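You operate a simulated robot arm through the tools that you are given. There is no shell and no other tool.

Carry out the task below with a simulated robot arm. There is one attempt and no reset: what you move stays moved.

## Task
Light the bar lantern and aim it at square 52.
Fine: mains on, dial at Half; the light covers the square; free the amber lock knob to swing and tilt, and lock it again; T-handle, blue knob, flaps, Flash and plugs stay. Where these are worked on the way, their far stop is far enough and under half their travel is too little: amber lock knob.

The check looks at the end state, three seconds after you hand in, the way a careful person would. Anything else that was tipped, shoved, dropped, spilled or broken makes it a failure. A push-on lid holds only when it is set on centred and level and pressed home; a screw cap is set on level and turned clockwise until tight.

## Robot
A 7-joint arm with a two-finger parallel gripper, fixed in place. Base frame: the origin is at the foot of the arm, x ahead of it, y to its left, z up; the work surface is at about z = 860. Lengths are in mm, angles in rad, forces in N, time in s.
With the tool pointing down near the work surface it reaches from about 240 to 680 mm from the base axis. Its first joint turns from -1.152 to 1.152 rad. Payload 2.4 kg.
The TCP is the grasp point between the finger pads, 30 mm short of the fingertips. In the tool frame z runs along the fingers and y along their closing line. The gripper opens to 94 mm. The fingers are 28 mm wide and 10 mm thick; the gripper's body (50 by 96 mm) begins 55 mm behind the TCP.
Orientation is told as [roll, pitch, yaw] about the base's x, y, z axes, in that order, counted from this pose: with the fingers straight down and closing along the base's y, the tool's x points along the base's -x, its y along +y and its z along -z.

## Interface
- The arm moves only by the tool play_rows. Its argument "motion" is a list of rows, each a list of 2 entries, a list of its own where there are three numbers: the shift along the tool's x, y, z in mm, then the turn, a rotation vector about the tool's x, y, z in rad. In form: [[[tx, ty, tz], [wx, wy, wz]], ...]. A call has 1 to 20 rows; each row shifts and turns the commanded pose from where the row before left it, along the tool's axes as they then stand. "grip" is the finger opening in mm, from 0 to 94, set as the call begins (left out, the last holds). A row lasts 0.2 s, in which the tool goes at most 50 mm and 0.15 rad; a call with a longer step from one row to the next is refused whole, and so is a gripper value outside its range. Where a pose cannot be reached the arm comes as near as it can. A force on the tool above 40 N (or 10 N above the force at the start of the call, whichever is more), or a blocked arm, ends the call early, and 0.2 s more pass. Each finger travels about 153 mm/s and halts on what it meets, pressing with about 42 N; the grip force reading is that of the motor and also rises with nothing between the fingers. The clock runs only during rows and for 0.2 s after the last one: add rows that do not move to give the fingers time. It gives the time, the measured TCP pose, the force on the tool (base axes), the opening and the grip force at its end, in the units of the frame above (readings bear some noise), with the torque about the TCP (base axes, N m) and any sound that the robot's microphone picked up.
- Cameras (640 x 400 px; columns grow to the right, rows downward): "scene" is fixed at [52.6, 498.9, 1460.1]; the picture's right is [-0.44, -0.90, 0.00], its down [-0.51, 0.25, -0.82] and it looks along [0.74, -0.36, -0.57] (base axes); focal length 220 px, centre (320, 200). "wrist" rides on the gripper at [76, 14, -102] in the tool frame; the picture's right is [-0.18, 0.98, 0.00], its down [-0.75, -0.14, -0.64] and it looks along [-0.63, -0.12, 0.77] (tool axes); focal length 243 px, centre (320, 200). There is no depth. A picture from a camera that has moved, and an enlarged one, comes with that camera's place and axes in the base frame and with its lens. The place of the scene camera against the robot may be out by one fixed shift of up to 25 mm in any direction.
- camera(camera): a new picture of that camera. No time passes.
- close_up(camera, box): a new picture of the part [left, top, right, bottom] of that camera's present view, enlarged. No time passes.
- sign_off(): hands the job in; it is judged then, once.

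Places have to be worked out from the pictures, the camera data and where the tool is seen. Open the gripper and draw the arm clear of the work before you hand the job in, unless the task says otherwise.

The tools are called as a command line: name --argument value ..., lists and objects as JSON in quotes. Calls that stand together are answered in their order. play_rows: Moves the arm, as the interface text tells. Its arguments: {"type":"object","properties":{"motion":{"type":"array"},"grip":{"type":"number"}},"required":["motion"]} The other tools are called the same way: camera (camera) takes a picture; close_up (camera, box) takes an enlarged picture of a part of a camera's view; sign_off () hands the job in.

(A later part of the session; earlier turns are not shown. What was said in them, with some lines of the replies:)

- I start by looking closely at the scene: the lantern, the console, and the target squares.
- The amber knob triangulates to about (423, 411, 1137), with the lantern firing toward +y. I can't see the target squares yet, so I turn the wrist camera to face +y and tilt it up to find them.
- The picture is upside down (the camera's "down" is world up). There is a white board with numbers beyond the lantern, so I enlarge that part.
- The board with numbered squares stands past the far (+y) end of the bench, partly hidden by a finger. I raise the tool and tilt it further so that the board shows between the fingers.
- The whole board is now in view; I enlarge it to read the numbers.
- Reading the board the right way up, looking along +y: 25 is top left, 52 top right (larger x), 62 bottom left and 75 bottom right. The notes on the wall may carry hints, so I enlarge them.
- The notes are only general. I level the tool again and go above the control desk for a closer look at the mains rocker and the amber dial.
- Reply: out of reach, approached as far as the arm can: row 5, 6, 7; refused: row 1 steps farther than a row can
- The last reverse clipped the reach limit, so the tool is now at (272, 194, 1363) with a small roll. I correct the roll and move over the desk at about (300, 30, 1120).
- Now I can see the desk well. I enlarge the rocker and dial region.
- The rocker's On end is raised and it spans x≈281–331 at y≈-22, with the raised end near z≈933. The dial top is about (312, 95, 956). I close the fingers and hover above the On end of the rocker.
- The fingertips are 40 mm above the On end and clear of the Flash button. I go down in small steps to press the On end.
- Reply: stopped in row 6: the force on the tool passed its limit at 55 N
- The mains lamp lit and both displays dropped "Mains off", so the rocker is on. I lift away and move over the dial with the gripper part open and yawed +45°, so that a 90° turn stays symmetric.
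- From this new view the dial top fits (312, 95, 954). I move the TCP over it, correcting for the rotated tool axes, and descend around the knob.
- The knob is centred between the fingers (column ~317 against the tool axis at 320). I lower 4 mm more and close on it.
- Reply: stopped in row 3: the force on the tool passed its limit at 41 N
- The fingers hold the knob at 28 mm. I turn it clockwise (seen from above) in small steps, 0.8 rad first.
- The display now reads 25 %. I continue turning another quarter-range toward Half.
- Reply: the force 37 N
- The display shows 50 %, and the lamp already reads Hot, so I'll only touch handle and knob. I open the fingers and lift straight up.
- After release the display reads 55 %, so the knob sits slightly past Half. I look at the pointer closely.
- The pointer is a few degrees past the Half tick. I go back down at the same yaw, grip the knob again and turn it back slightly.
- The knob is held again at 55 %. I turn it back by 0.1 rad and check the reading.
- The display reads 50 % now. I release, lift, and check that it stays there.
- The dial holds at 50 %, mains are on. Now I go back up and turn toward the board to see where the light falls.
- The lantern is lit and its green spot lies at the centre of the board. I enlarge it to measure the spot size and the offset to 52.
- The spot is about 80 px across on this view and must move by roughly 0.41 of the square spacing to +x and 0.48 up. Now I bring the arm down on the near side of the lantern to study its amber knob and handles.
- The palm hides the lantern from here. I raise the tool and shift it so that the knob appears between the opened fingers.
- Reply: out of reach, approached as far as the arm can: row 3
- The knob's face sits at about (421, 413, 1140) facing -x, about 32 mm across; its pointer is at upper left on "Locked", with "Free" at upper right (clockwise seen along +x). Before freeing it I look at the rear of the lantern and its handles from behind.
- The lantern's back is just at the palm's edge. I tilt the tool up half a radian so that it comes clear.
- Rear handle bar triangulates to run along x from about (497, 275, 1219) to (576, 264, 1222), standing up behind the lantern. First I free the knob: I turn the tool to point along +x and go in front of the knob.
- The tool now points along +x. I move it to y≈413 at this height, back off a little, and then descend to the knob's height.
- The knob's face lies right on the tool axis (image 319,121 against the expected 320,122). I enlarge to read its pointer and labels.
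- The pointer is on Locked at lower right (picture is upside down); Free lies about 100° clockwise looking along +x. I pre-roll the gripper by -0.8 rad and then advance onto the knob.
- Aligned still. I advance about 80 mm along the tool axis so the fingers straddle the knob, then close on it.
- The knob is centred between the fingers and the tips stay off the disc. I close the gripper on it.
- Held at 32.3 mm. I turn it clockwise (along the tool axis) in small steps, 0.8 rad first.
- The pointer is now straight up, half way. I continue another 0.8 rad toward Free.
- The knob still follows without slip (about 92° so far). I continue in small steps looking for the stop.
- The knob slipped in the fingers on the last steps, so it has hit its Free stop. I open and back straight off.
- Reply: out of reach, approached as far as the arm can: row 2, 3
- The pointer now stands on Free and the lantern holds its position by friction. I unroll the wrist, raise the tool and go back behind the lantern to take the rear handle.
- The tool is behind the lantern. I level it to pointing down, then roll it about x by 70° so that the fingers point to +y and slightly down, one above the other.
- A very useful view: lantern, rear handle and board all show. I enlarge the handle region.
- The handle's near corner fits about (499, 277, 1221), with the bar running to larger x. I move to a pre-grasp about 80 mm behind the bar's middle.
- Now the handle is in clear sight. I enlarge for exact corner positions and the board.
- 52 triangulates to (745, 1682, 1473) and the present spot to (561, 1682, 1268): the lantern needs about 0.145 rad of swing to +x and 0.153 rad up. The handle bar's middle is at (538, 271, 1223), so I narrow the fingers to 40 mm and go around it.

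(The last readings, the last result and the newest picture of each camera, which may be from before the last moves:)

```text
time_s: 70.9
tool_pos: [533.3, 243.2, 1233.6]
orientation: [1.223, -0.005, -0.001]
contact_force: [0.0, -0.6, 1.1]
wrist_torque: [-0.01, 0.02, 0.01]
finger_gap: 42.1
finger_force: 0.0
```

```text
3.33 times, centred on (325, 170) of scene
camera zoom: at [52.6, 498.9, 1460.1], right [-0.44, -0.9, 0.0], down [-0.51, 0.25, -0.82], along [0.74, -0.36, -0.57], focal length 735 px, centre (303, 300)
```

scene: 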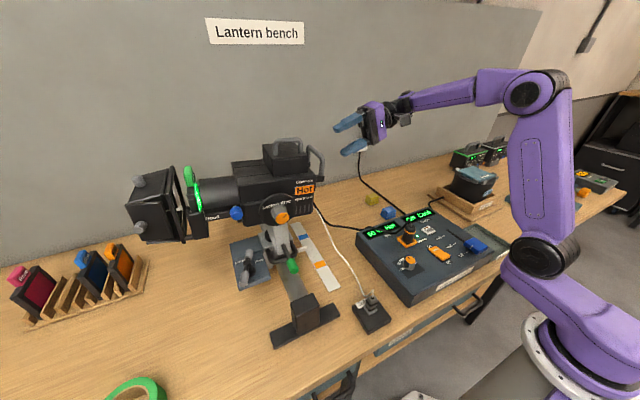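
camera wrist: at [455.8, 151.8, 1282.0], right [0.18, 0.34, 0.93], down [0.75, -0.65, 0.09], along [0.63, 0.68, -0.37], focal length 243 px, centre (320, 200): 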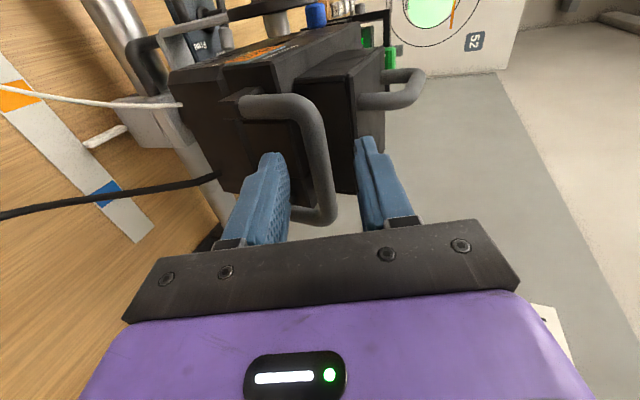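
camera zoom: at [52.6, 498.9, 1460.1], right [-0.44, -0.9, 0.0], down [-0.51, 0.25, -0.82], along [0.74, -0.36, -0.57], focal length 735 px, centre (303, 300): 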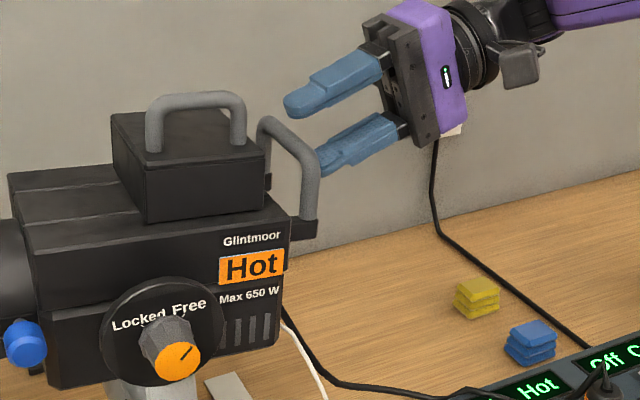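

In the wrist view the bar lies between the two fingers, 3 mm from the tool axis. I advance the last 18 mm and close gently.

play_rows --motion '[[[0, 2, 9], [0, 0, 0]], [[0, 1, 9], [0, 0, 0]], [[0, 0, 0], [0, 0, 0]]]'

camera --camera "wrist"

close_up --camera "scene" --box '[250, 110, 400, 230]'

```text
time_s: 71.7
tool_pos: [533.6, 261.4, 1231.1]
orientation: [1.224, -0.005, -0.001]
contact_force: [0.4, -1.0, -0.1]
wrist_torque: [-0.02, 0.01, -0.03]
finger_gap: 42.0
finger_force: 0.0
```

```text
taken
camera wrist: at [455.5, 169.4, 1278.8], right [0.18, 0.34, 0.93], down [0.75, -0.65, 0.09], along [0.63, 0.68, -0.37], focal length 243 px, centre (320, 200)
```

wrist: 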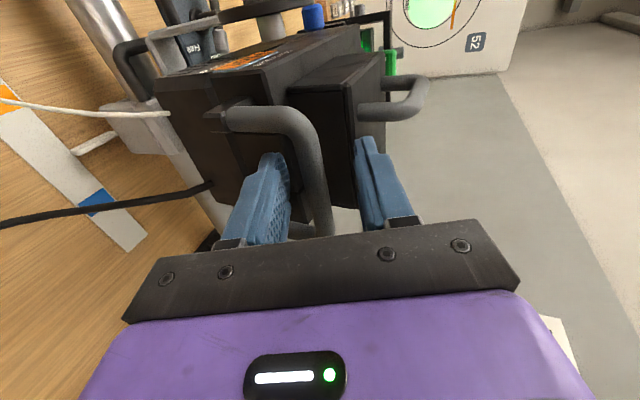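

```text
3.33 times, centred on (325, 170) of scene
camera zoom: at [52.6, 498.9, 1460.1], right [-0.44, -0.9, 0.0], down [-0.51, 0.25, -0.82], along [0.74, -0.36, -0.57], focal length 735 px, centre (303, 300)
```

zoom: 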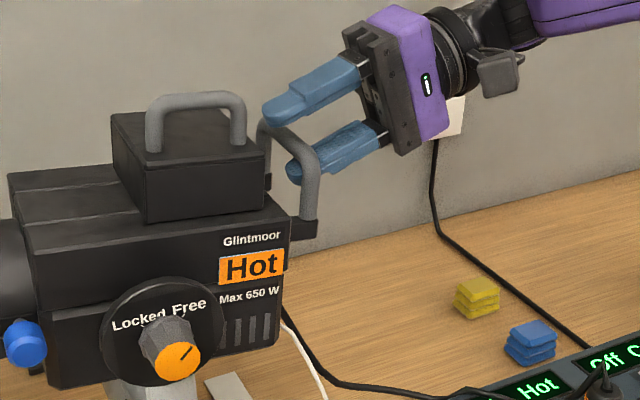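

The lower finger is through the loop and the upper one is over the bar. I close on the bar.

play_rows --motion '[[[0, 0, 0], [0, 0, 0]], [[0, 0, 0], [0, 0, 0]]]' --grip 8

camera --camera "wrist"

close_up --camera "wrist" --box '[370, 0, 520, 100]'

```text
time_s: 72.3
tool_pos: [533.3, 261.8, 1229.3]
orientation: [1.225, -0.001, -0.002]
contact_force: [2.2, 5.2, -3.6]
wrist_torque: [-0.02, 1.29, -0.68]
finger_gap: 14.0
finger_force: 45.4
```

```text
taken
camera wrist: at [455.7, 169.8, 1278.5], right [0.18, 0.34, 0.92], down [0.75, -0.65, 0.09], along [0.63, 0.68, -0.37], focal length 243 px, centre (320, 200)
```

wrist: 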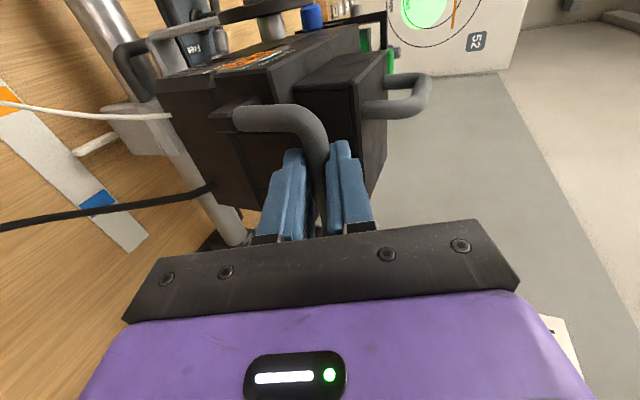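

```text
4.00 times, centred on (445, 50) of wrist
camera zoom: at [455.7, 169.8, 1278.5], right [0.18, 0.34, 0.92], down [0.75, -0.65, 0.09], along [0.63, 0.68, -0.37], focal length 970 px, centre (-180, 800)
```

zoom: 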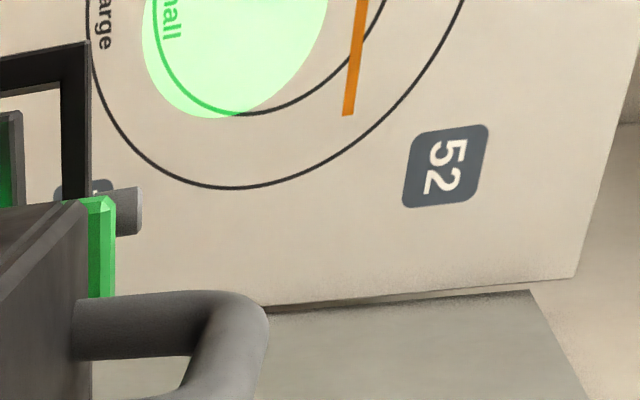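

Gripped at 14 mm; the spot shifted slightly, so the lantern does follow. I make half of the calculated motion (rear toward -x and down) in small steps.

play_rows --motion '[[[2.36, -2.62, -0.12], [-0.0153, -0.0136, 0.0049]], [[2.36, -2.62, -0.12], [-0.0153, -0.0136, 0.0049]], [[2.36, -2.62, -0.12], [-0.0153, -0.0136, 0.0049]], [[2.36, -2.62, -0.12], [-0.0153, -0.0136, 0.0049]], [[2.36, -2.62, -0.12], [-0.0153, -0.0136, 0.0049]], [[0, 0, 0], [0, 0, 0]]]'

camera --camera "wrist"

close_up --camera "wrist" --box '[370, 0, 520, 100]'

```text
time_s: 73.7
tool_pos: [522.2, 257.0, 1219.6]
orientation: [1.302, -0.004, -0.075]
contact_force: [9.0, 2.6, 0.7]
wrist_torque: [0.14, 1.17, -0.52]
finger_gap: 14.0
finger_force: 44.5
```

```text
taken
camera wrist: at [437.6, 167.6, 1260.0], right [0.2, 0.25, 0.95], down [0.7, -0.71, 0.04], along [0.68, 0.66, -0.32], focal length 243 px, centre (320, 200)
```

wrist: 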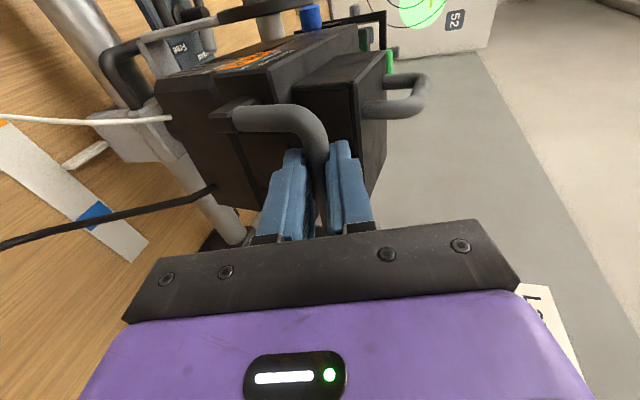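

```text
4.00 times, centred on (445, 50) of wrist
camera zoom: at [437.6, 167.6, 1260.0], right [0.2, 0.25, 0.95], down [0.7, -0.71, 0.04], along [0.68, 0.66, -0.32], focal length 970 px, centre (-180, 800)
```

zoom: 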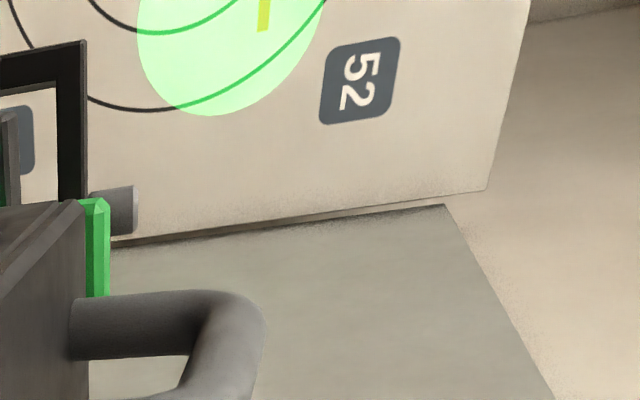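

The lantern and tool move as one; in the camera the spot stays put and 52 approaches it. Remaining is about 0.118 rad up and 0.058 rad swing, so I make that motion now.

play_rows --motion '[[[1.135, -2.53, -0.5], [-0.01475, -0.007, 0.0019]], [[1.135, -2.53, -0.5], [-0.01475, -0.007, 0.0019]], [[1.135, -2.53, -0.5], [-0.01475, -0.007, 0.0019]], [[1.135, -2.53, -0.5], [-0.01475, -0.007, 0.0019]], [[1.135, -2.53, -0.5], [-0.01475, -0.007, 0.0019]], [[1.135, -2.53, -0.5], [-0.01475, -0.007, 0.0019]], [[1.135, -2.53, -0.5], [-0.01475, -0.007, 0.0019]], [[1.135, -2.53, -0.5], [-0.01475, -0.007, 0.0019]], [[0, 0, 0], [0, 0, 0]]]'

camera --camera "wrist"

close_up --camera "wrist" --box '[370, 0, 520, 100]'

```text
time_s: 75.7
tool_pos: [512.1, 251.1, 1199.4]
orientation: [1.421, 0.002, -0.131]
contact_force: [12.2, 8.1, -2.4]
wrist_torque: [0.13, 1.13, -0.92]
finger_gap: 14.0
finger_force: 45.2
```

```text
taken
camera wrist: at [422.6, 161.6, 1229.6], right [0.2, 0.12, 0.97], down [0.66, -0.75, -0.04], along [0.72, 0.65, -0.23], focal length 243 px, centre (320, 200)
```

wrist: 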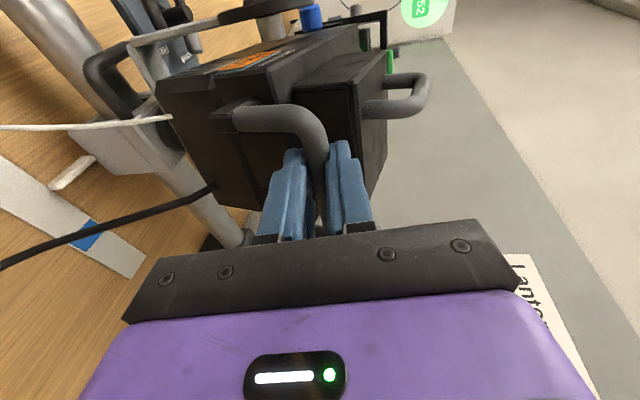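

```text
4.00 times, centred on (445, 50) of wrist
camera zoom: at [422.6, 161.6, 1229.6], right [0.2, 0.12, 0.97], down [0.66, -0.75, -0.04], along [0.72, 0.65, -0.23], focal length 970 px, centre (-180, 800)
```

zoom: 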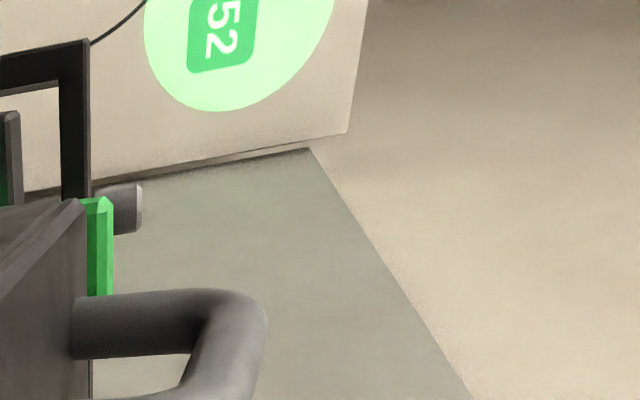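

The spot now covers 52. I release the bar carefully and back away, then look at the board with the whole spot in frame.

play_rows --motion '[[[0, 0, 0], [0, 0, 0]], [[0, 0, 0], [0, 0, 0]]]' --grip 42

close_up --camera "wrist" --box '[370, 0, 520, 100]'

close_up --camera "wrist" --box '[220, 80, 420, 250]'

```text
time_s: 76.3
tool_pos: [511.3, 249.9, 1199.3]
orientation: [1.418, -0.002, -0.13]
contact_force: [0.2, -0.2, 0.2]
wrist_torque: [0.04, -0.01, -0.01]
finger_gap: 42.3
finger_force: 0.1
```

```text
4.00 times, centred on (445, 50) of wrist
camera zoom: at [422.0, 161.1, 1229.9], right [0.2, 0.12, 0.97], down [0.66, -0.75, -0.04], along [0.72, 0.65, -0.23], focal length 970 px, centre (-180, 800)
```

zoom: 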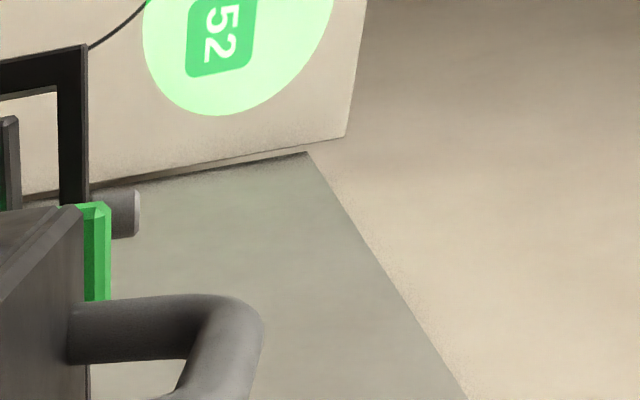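

```text
2.35 times, centred on (320, 165) of wrist
camera zoom: at [422.0, 161.1, 1229.9], right [0.2, 0.12, 0.97], down [0.66, -0.75, -0.04], along [0.72, 0.65, -0.23], focal length 571 px, centre (320, 282)
```

zoom: 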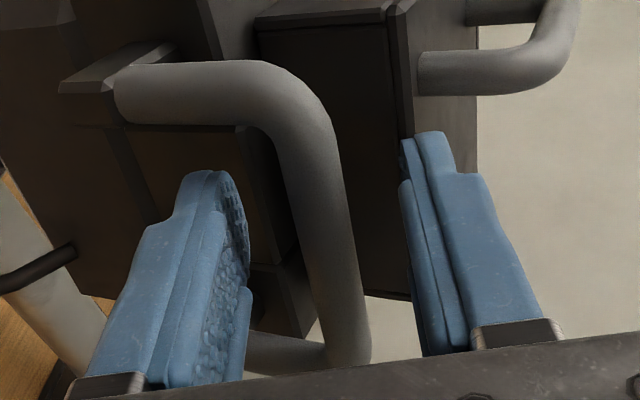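

The lantern stays put after release. I back off, rise, and yaw the camera toward the board.

play_rows --motion '[[[0, 0, -30], [0, 0, 0]], [[0, 0, -40], [0, 0, 0]], [[0, 0, -20], [0, 0, 0]], [[27, 24, -7.3], [0, 0, 0]], [[27, 24, -7.3], [0, 0, 0]], [[27, 24, -7.3], [0, 0, 0]], [[27, 24, -7.3], [0, 0, 0]], [[0, 0, 0], [0, 0.148, -0.0228]], [[0, 0, 0], [0, 0.148, -0.0228]], [[0, 0, 0], [0, 0.148, -0.0228]], [[0, 0, 0], [0, 0.148, -0.0228]], [[0, 0, 0], [0, 0, 0]]]'

camera --camera "wrist"

camera --camera "scene"

```text
time_s: 78.9
tool_pos: [392.0, 162.0, 1312.3]
orientation: [1.42, -0.002, 0.473]
contact_force: [-0.9, -0.4, -0.5]
wrist_torque: [-0.02, -0.01, 0.02]
finger_gap: 42.1
finger_force: 0.0
```

```text
taken
camera wrist: at [367.1, 38.1, 1342.5], right [0.1, 0.22, 0.97], down [0.97, -0.24, -0.04], along [0.23, 0.95, -0.23], focal length 243 px, centre (320, 200)
```

wrist: 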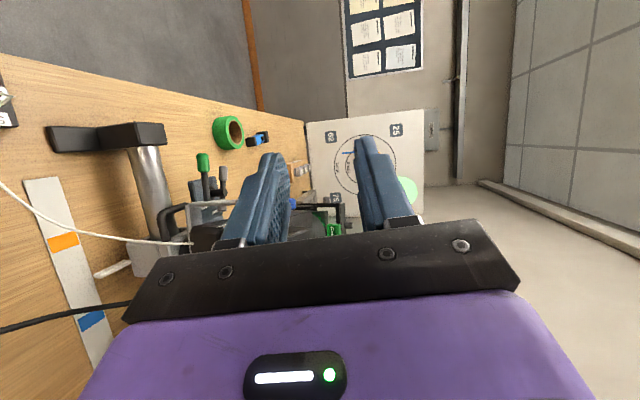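

```text
taken
```

scene: 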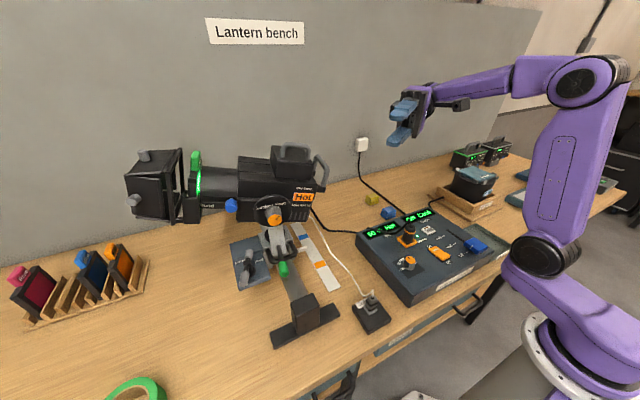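

A finger hides part of the spot. I yaw back 0.3 rad so that the board moves clear.

play_rows --motion '[[[0, 0, 0], [0, -0.148, 0.0228]], [[0, 0, 0], [0, -0.148, 0.0228]], [[0, 0, 0], [0, 0, 0]]]'

camera --camera "wrist"

close_up --camera "wrist" --box '[300, 20, 460, 160]'

```text
time_s: 79.7
tool_pos: [392.1, 162.2, 1311.8]
orientation: [1.418, -0.001, 0.167]
contact_force: [-0.1, -0.5, 0.5]
wrist_torque: [0.02, -0.01, -0.01]
finger_gap: 42.1
finger_force: 0.1
```

```text
taken
camera wrist: at [331.3, 50.6, 1342.7], right [0.16, 0.18, 0.97], down [0.85, -0.52, -0.04], along [0.5, 0.83, -0.23], focal length 243 px, centre (320, 200)
```

wrist: 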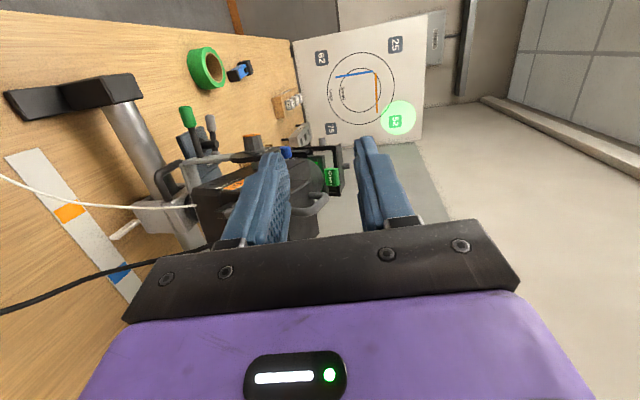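

```text
2.86 times, centred on (380, 90) of wrist
camera zoom: at [331.3, 50.6, 1342.7], right [0.16, 0.18, 0.97], down [0.85, -0.52, -0.04], along [0.5, 0.83, -0.23], focal length 693 px, centre (149, 514)
```

zoom: 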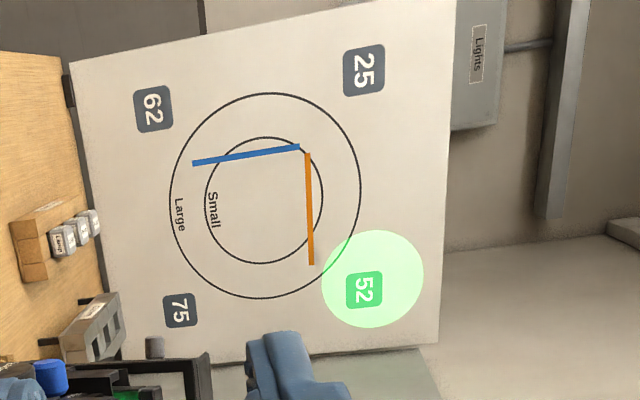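

The spot fully covers 52 with margin (centre about 27 mm low in x and 20 mm high). Now I go back to the knob to lock it; first I turn the tool back toward +x.

play_rows --motion '[[[0, 0, 0], [0, -0.0825, 0.0127]], [[0, 0, 0], [0, -0.0825, 0.0127]], [[0, 0, 0], [0.1418, 0, 0]], [[0, 0, 0], [0.1418, 0, 0]], [[0, 0, 0], [0.1418, 0, 0]], [[0, 0, 0], [0.1418, 0, 0]], [[0, 0, 0], [0.1418, 0, 0]], [[0, 0, 0], [0.1418, 0, 0]], [[0, 0, 0], [0.1418, 0, 0]], [[0, 0, 0], [0.1418, 0, 0]], [[0, 0, 0], [0.1418, 0, 0]], [[0, 0, 0], [0.1418, 0, 0]]]' --grip 60

play_rows --motion '[[[0, 0, 0], [0, -0.1428, 0]], [[0, 0, 0], [0, -0.1428, 0]], [[0, 0, 0], [0, -0.1428, 0]], [[0, 0, 0], [0, -0.1428, 0]], [[0, 0, 0], [0, -0.1428, 0]], [[0, 0, 0], [0, -0.1428, 0]], [[0, 0, 0], [0, -0.1428, 0]], [[0, 0, 0], [0, -0.1428, 0]], [[0, 0, 0], [0, -0.1428, 0]], [[0, 0, 0], [0, -0.1428, 0]], [[0, 0, 0], [0, -0.1428, 0]], [[0, 45, -10], [0, 0, 0]], [[0, 45, -10], [0, 0, 0]], [[0, 45, -10], [0, 0, 0]], [[0, 45, -10], [0, 0, 0]], [[0, 45, -10], [0, 0, 0]], [[0, 45, -8], [0, 0, 0]], [[0, 0, 0], [0, 0, 0]]]'

camera --camera "scene"

```text
time_s: 82.3
tool_pos: [392.9, 161.8, 1313.6]
orientation: [-0.002, -0.002, 0.0]
contact_force: [-0.7, 0.0, -0.3]
wrist_torque: [-0.03, 0.02, 0.01]
finger_gap: 59.7
finger_force: 0.0
```

```text
time_s: 86.1
tool_pos: [332.6, 431.6, 1313.4]
orientation: [1.447, -1.568, -1.443]
contact_force: [0.0, -0.3, -0.7]
wrist_torque: [-0.03, 0.03, 0.01]
finger_gap: 60.0
finger_force: 0.2
```

```text
taken
```

scene: 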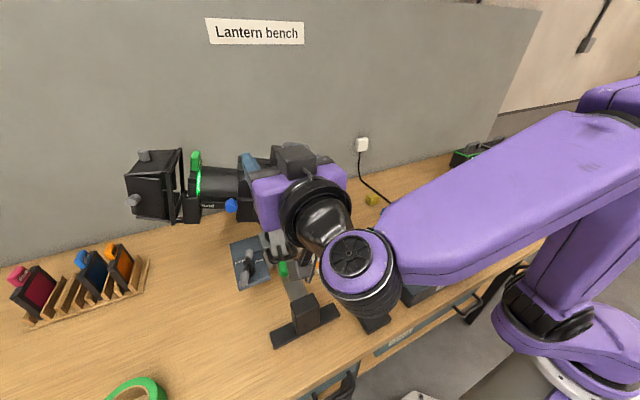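

Tool points along +x at y≈432, z≈1313. I yaw it by -0.135 rad to match the swung knob axis and descend to the knob's height.

play_rows --motion '[[[0, 6, 0], [0.135, 0, 0]], [[43, 0, 0], [0, 0, 0]], [[43, 0, 0], [0, 0, 0]], [[43, 0, 0], [0, 0, 0]], [[44, 0, 0], [0, 0, 0]], [[0, 0, 0], [0, 0, 0]]]'

camera --camera "wrist"

close_up --camera "wrist" --box '[240, 30, 400, 180]'

```text
time_s: 87.5
tool_pos: [333.5, 437.5, 1139.5]
orientation: [1.58, -1.569, -1.713]
contact_force: [-0.7, 0.3, 0.7]
wrist_torque: [0.0, -0.05, 0.03]
finger_gap: 60.0
finger_force: 0.0
```

```text
taken
camera wrist: at [231.7, 464.8, 1063.2], right [0.13, 0.97, 0.19], down [-0.66, -0.06, 0.75], along [0.74, -0.22, 0.63], focal length 243 px, centre (320, 200)
```

wrist: 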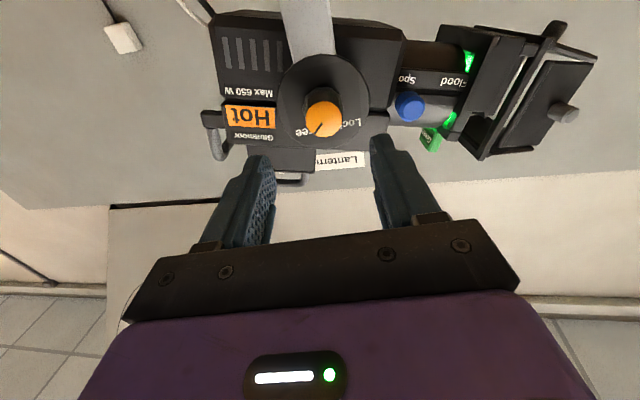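

```text
2.67 times, centred on (320, 105) of wrist
camera zoom: at [231.7, 464.8, 1063.2], right [0.13, 0.97, 0.19], down [-0.66, -0.06, 0.75], along [0.74, -0.22, 0.63], focal length 647 px, centre (320, 453)
```

zoom: 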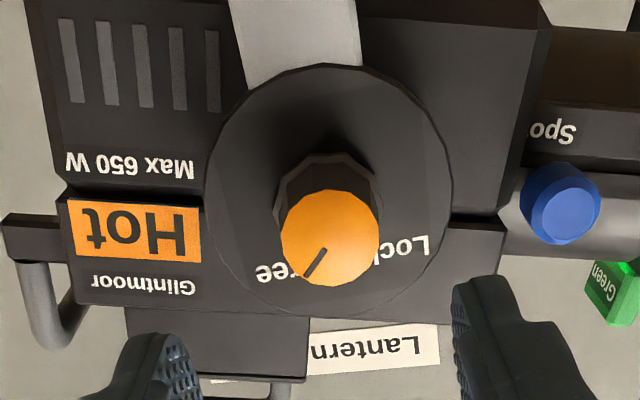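

The knob sits about 3 mm to +y of the tool axis and its axis is parallel. I shift by 3 mm, go forward 35 mm and roll the gripper +0.8 rad to have room for the locking turn.

play_rows --motion '[[[0, 3, 0], [0, 0, 0]], [[0, 0, 35], [0, 0, 0]], [[0, 0, 0], [0, 0, 0.135]], [[0, 0, 0], [0, 0, 0.135]], [[0, 0, 0], [0, 0, 0.135]], [[0, 0, 0], [0, 0, 0.135]], [[0, 0, 0], [0, 0, 0.135]], [[0, 0, 0], [0, 0, 0.135]], [[0, 0, 0], [0, 0, 0]]]'

camera --camera "wrist"

close_up --camera "wrist" --box '[230, 60, 410, 200]'

```text
time_s: 89.5
tool_pos: [369.7, 435.3, 1140.6]
orientation: [1.572, -0.759, -1.705]
contact_force: [0.2, -0.2, 0.1]
wrist_torque: [0.01, 0.04, 0.01]
finger_gap: 59.9
finger_force: 0.0
```

```text
taken
camera wrist: at [273.7, 513.4, 1098.6], right [0.07, 0.54, 0.84], down [-0.72, -0.55, 0.42], along [0.69, -0.64, 0.35], focal length 243 px, centre (320, 200)
```

wrist: 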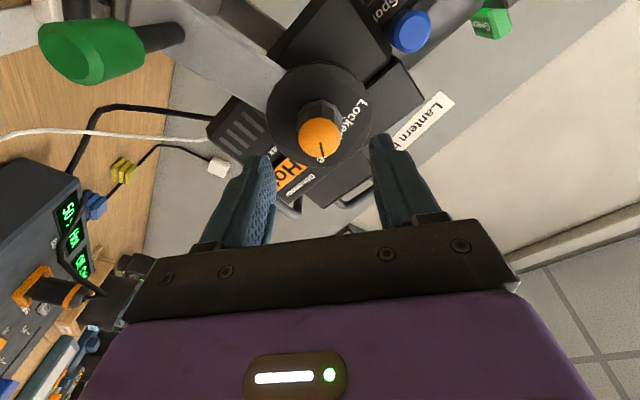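

```text
2.86 times, centred on (320, 130) of wrist
camera zoom: at [273.7, 513.4, 1098.6], right [0.07, 0.54, 0.84], down [-0.72, -0.55, 0.42], along [0.69, -0.64, 0.35], focal length 693 px, centre (320, 400)
```

zoom: 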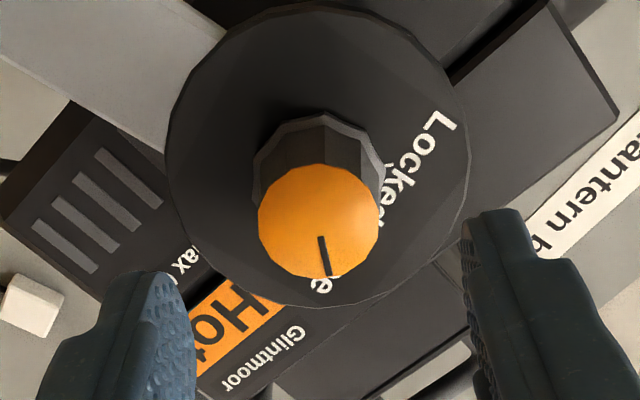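

Knob is centred on the tool axis here too. I advance 49 mm to straddle it.

play_rows --motion '[[[0, 0, 20], [0, 0, 0]], [[0, 0, 15], [0, 0, 0]], [[0, 0, 9], [0, 0, 0]], [[0, 0, 5], [0, 0, 0]], [[0, 0, 0], [0, 0, 0]]]'

camera --camera "wrist"

close_up --camera "wrist" --box '[230, 80, 410, 220]'

close_up --camera "scene" --box '[220, 150, 380, 280]'

```text
time_s: 90.7
tool_pos: [417.0, 429.6, 1142.2]
orientation: [1.571, -0.759, -1.704]
contact_force: [-0.3, 0.3, 0.8]
wrist_torque: [0.04, -0.04, 0.03]
finger_gap: 60.0
finger_force: 0.0
```

```text
taken
camera wrist: at [322.3, 507.3, 1098.3], right [0.07, 0.54, 0.84], down [-0.72, -0.55, 0.42], along [0.69, -0.64, 0.35], focal length 243 px, centre (320, 200)
```

wrist: 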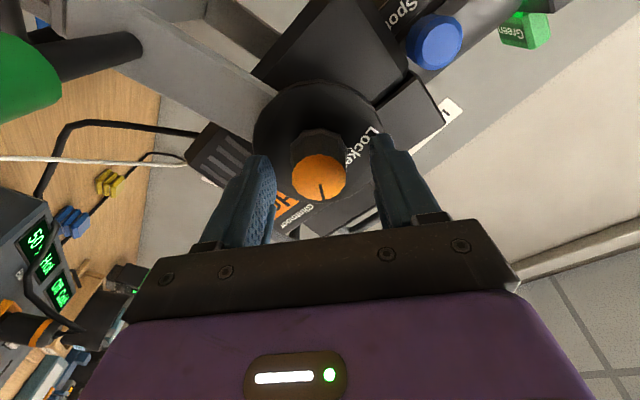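

```text
2.86 times, centred on (320, 150) of wrist
camera zoom: at [322.3, 507.3, 1098.3], right [0.07, 0.54, 0.84], down [-0.72, -0.55, 0.42], along [0.69, -0.64, 0.35], focal length 693 px, centre (320, 343)
```

zoom: 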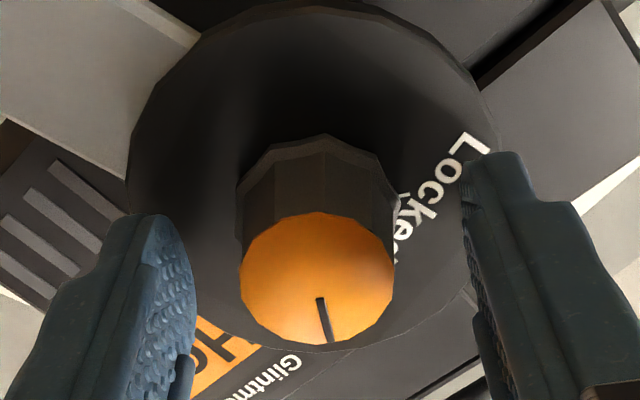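

```text
3.08 times, centred on (300, 215) of scene
camera zoom: at [52.6, 498.9, 1460.1], right [-0.44, -0.9, 0.0], down [-0.51, 0.25, -0.82], along [0.74, -0.36, -0.57], focal length 678 px, centre (382, 154)
```

zoom: 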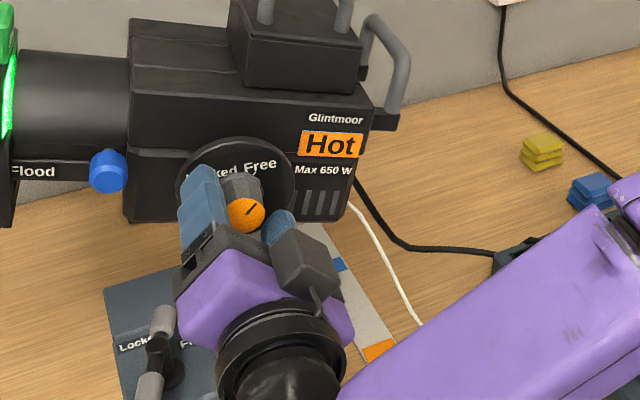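

Very well aligned. I close on the knob.

play_rows --motion '[[[0, 0, 0], [0, 0, 0]], [[0, 0, 0], [0, 0, 0]]]' --grip 24

close_up --camera "wrist" --box '[230, 80, 410, 220]'

```text
time_s: 91.3
tool_pos: [417.4, 429.3, 1139.1]
orientation: [1.569, -0.761, -1.706]
contact_force: [-2.5, -3.2, -5.0]
wrist_torque: [0.01, 0.07, -0.21]
finger_gap: 32.3
finger_force: 45.3
```

```text
2.86 times, centred on (320, 150) of wrist
camera zoom: at [322.4, 506.9, 1097.8], right [0.07, 0.54, 0.84], down [-0.72, -0.55, 0.42], along [0.69, -0.64, 0.35], focal length 693 px, centre (320, 343)
```

zoom: 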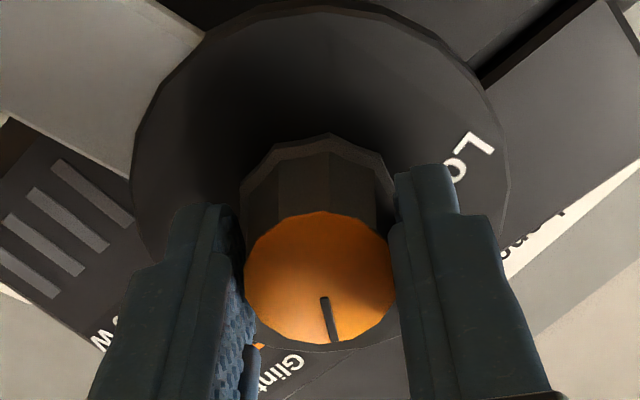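

Held at 32.3 mm with little force. I turn back counter-clockwise toward Locked in small steps.

play_rows --motion '[[[0, 0, 0], [0, 0, -0.08]], [[0, 0, 0], [0, 0, -0.08]], [[0, 0, 0], [0, 0, -0.08]], [[0, 0, 0], [0, 0, -0.08]], [[0, 0, 0], [0, 0, -0.08]], [[0, 0, 0], [0, 0, -0.08]], [[0, 0, 0], [0, 0, -0.08]], [[0, 0, 0], [0, 0, -0.08]], [[0, 0, 0], [0, 0, -0.08]], [[0, 0, 0], [0, 0, -0.08]]]'

close_up --camera "wrist" --box '[230, 80, 410, 220]'

```text
time_s: 93.5
tool_pos: [417.4, 430.0, 1139.5]
orientation: [1.282, -1.56, -1.416]
contact_force: [-2.8, -3.7, -11.2]
wrist_torque: [0.21, 1.42, -0.16]
finger_gap: 32.6
finger_force: 44.9
```

```text
2.86 times, centred on (320, 150) of wrist
camera zoom: at [315.5, 457.3, 1064.1], right [0.13, 0.97, 0.19], down [-0.65, -0.06, 0.75], along [0.74, -0.23, 0.63], focal length 693 px, centre (320, 343)
```

zoom: 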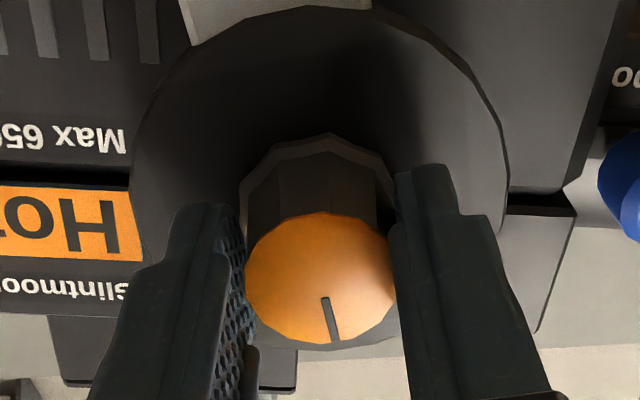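

Half way (pointer straight up). I continue to the Locked stop.

play_rows --motion '[[[0, 0, 0], [0, 0, -0.08]], [[0, 0, 0], [0, 0, -0.08]], [[0, 0, 0], [0, 0, -0.08]], [[0, 0, 0], [0, 0, -0.08]], [[0, 0, 0], [0, 0, -0.08]], [[0, 0, 0], [0, 0, -0.08]], [[0, 0, 0], [0, 0, -0.08]], [[0, 0, 0], [0, 0, -0.08]], [[0, 0, 0], [0, 0, -0.08]], [[0, 0, 0], [0, 0, -0.08]]]'

camera --camera "wrist"

close_up --camera "wrist" --box '[230, 80, 410, 220]'

```text
time_s: 95.7
tool_pos: [416.4, 428.3, 1139.4]
orientation: [-1.57, -0.782, 1.438]
contact_force: [0.1, -5.3, -9.3]
wrist_torque: [0.45, 0.47, -0.53]
finger_gap: 33.0
finger_force: 45.2
```

```text
taken
camera wrist: at [307.7, 398.9, 1076.5], right [0.11, 0.82, -0.57], down [-0.58, 0.52, 0.63], along [0.81, 0.26, 0.53], focal length 243 px, centre (320, 200)
```

wrist: 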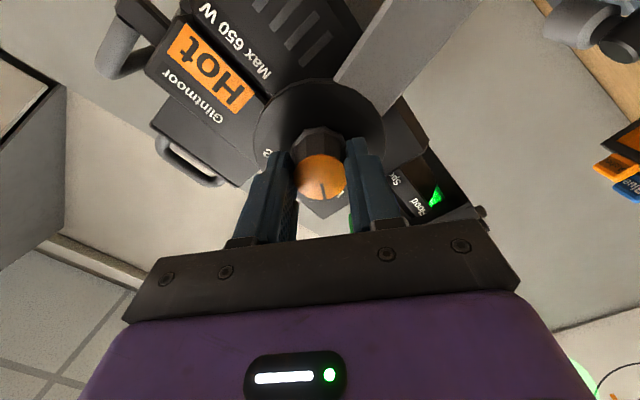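

```text
2.86 times, centred on (320, 150) of wrist
camera zoom: at [307.7, 398.9, 1076.5], right [0.11, 0.82, -0.57], down [-0.58, 0.52, 0.63], along [0.81, 0.26, 0.53], focal length 693 px, centre (320, 343)
```

zoom: 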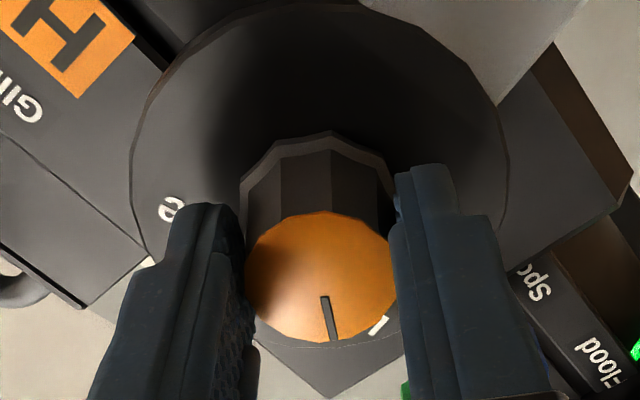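

Nearly at the original locked angle. I turn a little further to seat it at the stop.

play_rows --motion '[[[0, 0, 0], [0, 0, -0.05]], [[0, 0, 0], [0, 0, -0.05]], [[0, 0, 0], [0, 0, 0]]]'

close_up --camera "wrist" --box '[230, 80, 410, 220]'

```text
time_s: 96.5
tool_pos: [416.2, 431.0, 1140.9]
orientation: [-1.572, -0.683, 1.44]
contact_force: [8.6, 1.0, -3.4]
wrist_torque: [0.33, -0.1, 0.27]
finger_gap: 32.5
finger_force: 45.0
```

```text
2.86 times, centred on (320, 150) of wrist
camera zoom: at [307.2, 393.7, 1081.8], right [0.1, 0.76, -0.65], down [-0.57, 0.57, 0.58], along [0.81, 0.31, 0.49], focal length 693 px, centre (320, 343)
```

zoom: 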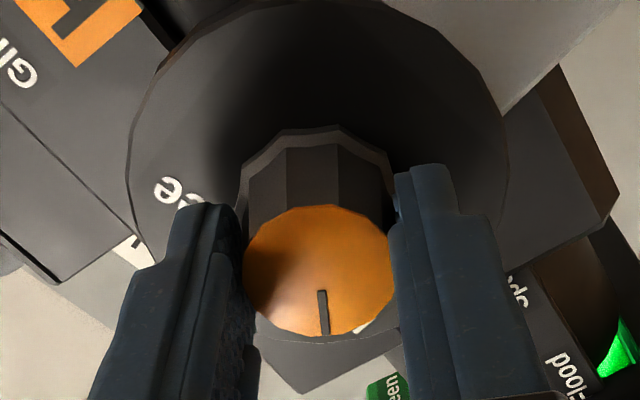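

The knob slipped in the fingers: it is at the Locked stop. I open and back off.

play_rows --motion '[[[0, 0, 0], [0, 0, 0]], [[0, 0, 0], [0, 0, 0]]]' --grip 60

play_rows --motion '[[[0, 0, -30], [0, 0, 0]], [[0, 0, -30], [0, 0, 0]], [[0, 0, -25], [0, 0, 0]], [[0, 0, 0], [0, 0, 0]]]'

camera --camera "wrist"

close_up --camera "scene" --box '[220, 150, 380, 280]'

```text
time_s: 97.1
tool_pos: [416.3, 430.3, 1141.0]
orientation: [-1.571, -0.682, 1.438]
contact_force: [0.1, -0.6, 0.2]
wrist_torque: [-0.04, -0.04, -0.01]
finger_gap: 59.9
finger_force: 0.0
```

```text
time_s: 98.1
tool_pos: [331.3, 441.2, 1140.7]
orientation: [-1.57, -0.683, 1.438]
contact_force: [-0.4, 0.2, 0.3]
wrist_torque: [-0.03, -0.02, 0.01]
finger_gap: 59.9
finger_force: 0.1
```

```text
taken
camera wrist: at [222.0, 404.5, 1081.6], right [0.1, 0.76, -0.65], down [-0.57, 0.58, 0.59], along [0.81, 0.31, 0.49], focal length 243 px, centre (320, 200)
```

wrist: 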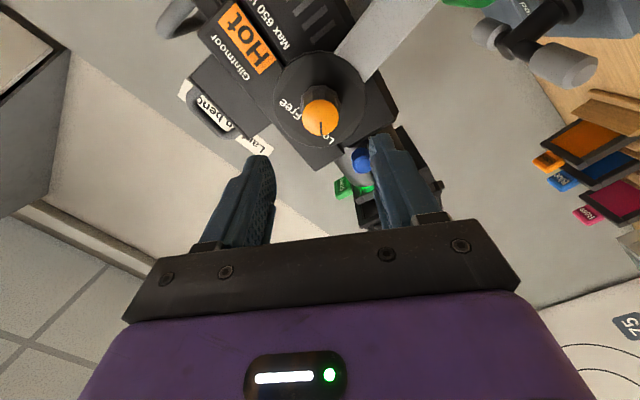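

```text
3.08 times, centred on (300, 215) of scene
camera zoom: at [52.6, 498.9, 1460.1], right [-0.44, -0.9, 0.0], down [-0.51, 0.25, -0.82], along [0.74, -0.36, -0.57], focal length 678 px, centre (382, 154)
```

zoom: 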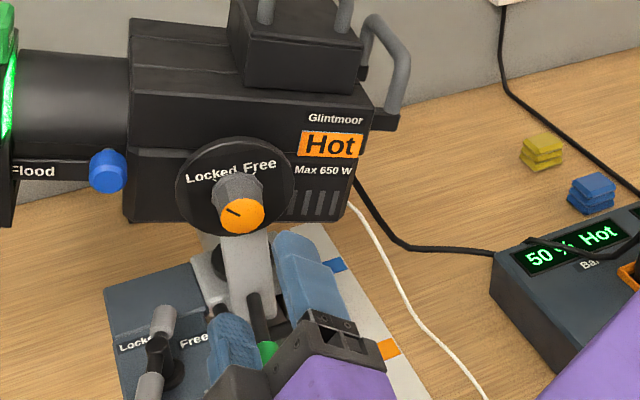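

The pointer is back at Locked. Now I go back to the viewing pose behind the lantern to verify the spot after locking.

play_rows --motion '[[[0, 0, 0], [0, 0, 0.148]], [[0, 0, 0], [0, 0, 0.148]], [[0, 0, 0], [0, 0, 0.148]], [[0, 0, 0], [0, 0, 0.148]], [[0, 0, 0], [0, 0, 0.148]], [[0, 0, 0], [0, 0, 0.148]], [[-43, 0, 0], [-0.135, 0, 0]], [[-43, 0, 0], [0, 0, 0]], [[-43, 0, 0], [0, 0, 0]], [[-43, 0, 0], [0, 0, 0]], [[0, -45, 10], [0, 0, 0]], [[0, -45, 10], [0, 0, 0]], [[0, -45, 10], [0, 0, 0]], [[0, -45, 10], [0, 0, 0]], [[0, -45, 10], [0, 0, 0]], [[0, -45, 10], [0, 0, 0]], [[0, 0, 0], [0, 0, 0]]]'

play_rows --motion '[[[0, 0, 0], [0, 0.1428, 0]], [[0, 0, 0], [0, 0.1428, 0]], [[0, 0, 0], [0, 0.1428, 0]], [[0, 0, 0], [0, 0.1428, 0]], [[0, 0, 0], [0, 0.1428, 0]], [[0, 0, 0], [0, 0.1428, 0]], [[0, 0, 0], [0, 0.1428, 0]], [[0, 0, 0], [0, 0.1428, 0]], [[0, 0, 0], [0, 0.1428, 0]], [[0, 0, 0], [0, 0.1428, 0]], [[0, 0, 0], [0, 0.1428, 0]], [[0, 0, 0], [-0.1418, 0, 0]], [[0, 0, 0], [-0.1418, 0, 0]], [[0, 0, 0], [-0.1418, 0, 0]], [[0, 0, 0], [-0.1418, 0, 0]], [[0, 0, 0], [-0.1418, 0, 0]], [[0, 0, 0], [-0.1418, 0, 0]], [[0, 0, 0], [-0.1418, 0, 0]], [[0, 0, 0], [-0.1418, 0, 0]], [[0, 0, 0], [-0.1418, 0, 0]]]'

camera --camera "wrist"

```text
time_s: 101.7
tool_pos: [392.5, 170.8, 1311.7]
orientation: [-0.56, -1.57, 0.561]
contact_force: [1.0, -0.4, -0.7]
wrist_torque: [0.01, 0.01, 0.0]
finger_gap: 59.8
finger_force: 0.0
```

```text
time_s: 105.9
tool_pos: [393.5, 172.2, 1312.5]
orientation: [1.278, -0.002, 0.002]
contact_force: [-0.9, 0.2, 1.6]
wrist_torque: [-0.02, -0.02, 0.0]
finger_gap: 60.0
finger_force: 0.1
```

```text
taken
camera wrist: at [315.6, 76.2, 1355.5], right [0.18, 0.28, 0.94], down [0.75, -0.65, 0.05], along [0.63, 0.7, -0.33], focal length 243 px, centre (320, 200)
```

wrist: 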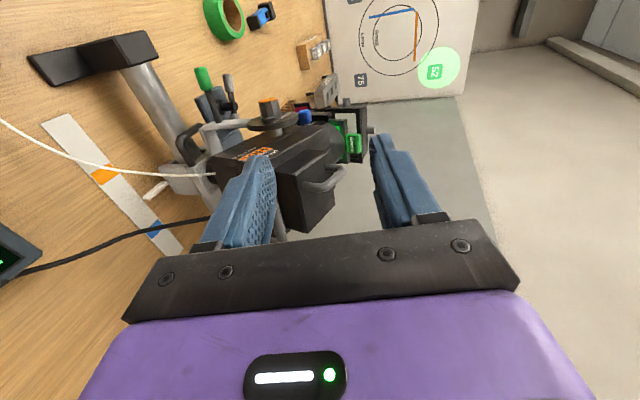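

The spot is well placed on 52; I enlarge to measure, and check the knob and the desk too.

close_up --camera "wrist" --box '[370, 20, 490, 120]'

close_up --camera "scene" --box '[220, 140, 340, 300]'

close_up --camera "scene" --box '[340, 190, 500, 310]'

close_up --camera "scene" --box '[100, 130, 340, 290]'

```text
4.00 times, centred on (430, 70) of wrist
camera zoom: at [315.6, 76.2, 1355.5], right [0.18, 0.28, 0.94], down [0.75, -0.65, 0.05], along [0.63, 0.7, -0.33], focal length 970 px, centre (-120, 720)
```

zoom: 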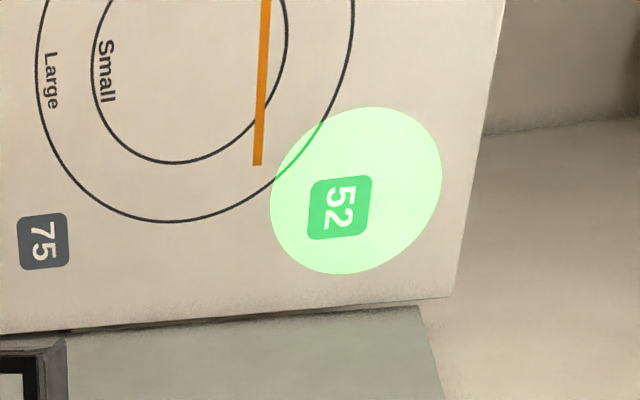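

```text
2.50 times, centred on (280, 220) of scene
camera zoom: at [52.6, 498.9, 1460.1], right [-0.44, -0.9, 0.0], down [-0.51, 0.25, -0.82], along [0.74, -0.36, -0.57], focal length 551 px, centre (420, 150)
```

zoom: 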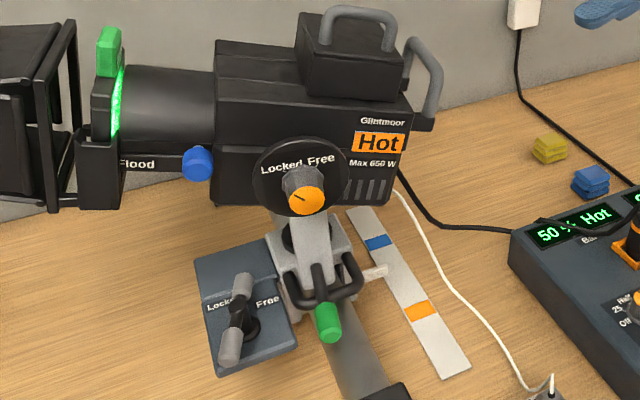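

```text
3.33 times, centred on (420, 250) of scene
camera zoom: at [52.6, 498.9, 1460.1], right [-0.44, -0.9, 0.0], down [-0.51, 0.25, -0.82], along [0.74, -0.36, -0.57], focal length 735 px, centre (-13, 33)
```

zoom: 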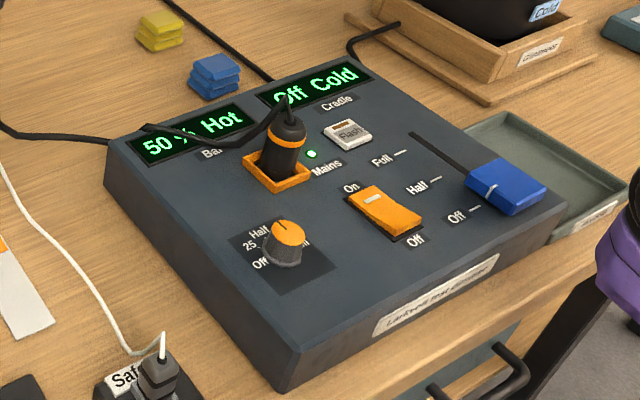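

```text
2.50 times, centred on (220, 210) of scene
camera zoom: at [52.6, 498.9, 1460.1], right [-0.44, -0.9, 0.0], down [-0.51, 0.25, -0.82], along [0.74, -0.36, -0.57], focal length 551 px, centre (570, 175)
```

zoom: 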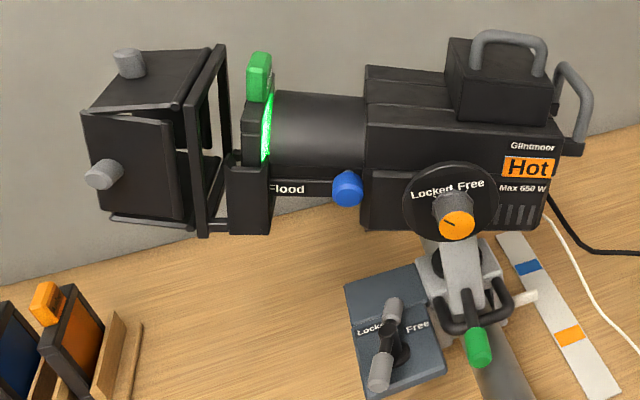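

Everything checks: 52 lies fully inside the spot with clear margin, the knob is on Locked, the display reads 50 %, the mains lamp is lit, and the T-handle, fader, Flash and plugs are unchanged. I level the tool, open the gripper and draw the arm well clear.

play_rows --motion '[[[0, 0, 0], [0.1418, 0, 0]], [[0, 0, 0], [0.1418, 0, 0]], [[0, 0, 0], [0.1418, 0, 0]], [[0, 0, 0], [0.1418, 0, 0]], [[0, 0, 0], [0.1418, 0, 0]], [[0, 0, 0], [0.1418, 0, 0]], [[0, 0, 0], [0.1418, 0, 0]], [[0, 0, 0], [0.1418, 0, 0]], [[0, 0, 0], [0.1418, 0, 0]], [[15, -40, 0], [0, 0, 0]], [[15, -40, 0], [0, 0, 0]], [[15, -40, 0], [0, 0, 0]], [[15, -40, 0], [0, 0, 0]], [[0, 0, 0], [0, 0, 0]]]' --grip 94

camera --camera "scene"

close_up --camera "scene" --box '[340, 190, 500, 310]'

```text
time_s: 108.9
tool_pos: [334.0, 10.8, 1313.4]
orientation: [0.0, -0.002, 0.003]
contact_force: [-0.2, 0.8, 0.4]
wrist_torque: [0.01, -0.02, 0.02]
finger_gap: 94.3
finger_force: 0.1
```

```text
taken
```

scene: 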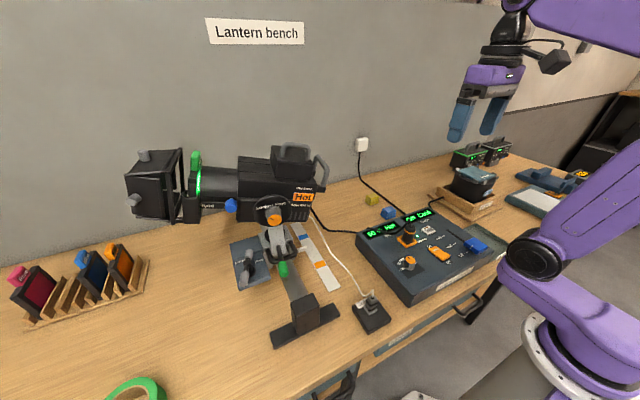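

```text
3.33 times, centred on (420, 250) of scene
camera zoom: at [52.6, 498.9, 1460.1], right [-0.44, -0.9, 0.0], down [-0.51, 0.25, -0.82], along [0.74, -0.36, -0.57], focal length 735 px, centre (-13, 33)
```

zoom: 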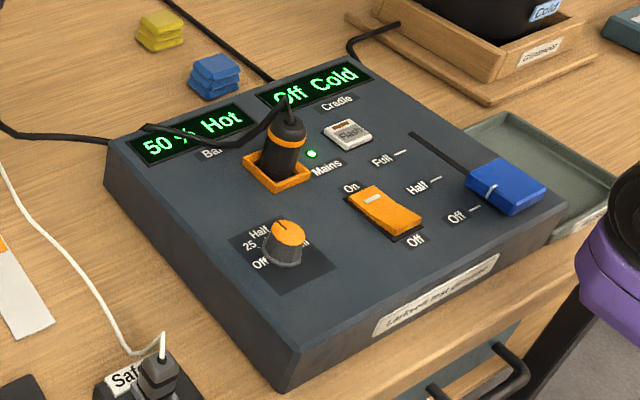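

The arm is clear with the gripper open, the lantern is lit at 50 % and locked onto square 52, and nothing else was disturbed. I hand the job in.

sign_off

```text
The job is handed in.
```

The bar lantern is lit at Half and locked with its light covering square 52. I've handed the job in but haven't seen the result of the check.

- **Power:** the mains rocker is on and its lamp is lit. I turned the dial slightly past Half at first (55 %), then back; the display now reads 50 %.
- **Aim:** I freed the amber lock knob to its stop, then swung and tilted the lantern by its rear handle only, since the lamp was hot. After locking, square 52 was fully inside the light. The light is about 35 mm off the square's centre, which leaves roughly 10 mm to spare at the closest corner by my estimate.
- **Lock:** the amber knob is turned back to its Locked stop.
- **Left alone:** in the last pictures the T-handle, blue knob, flaps, Flash button and plugs look as they did at the start. I saw nothing else moved or knocked.

The gripper is open and the arm is clear of the bench.
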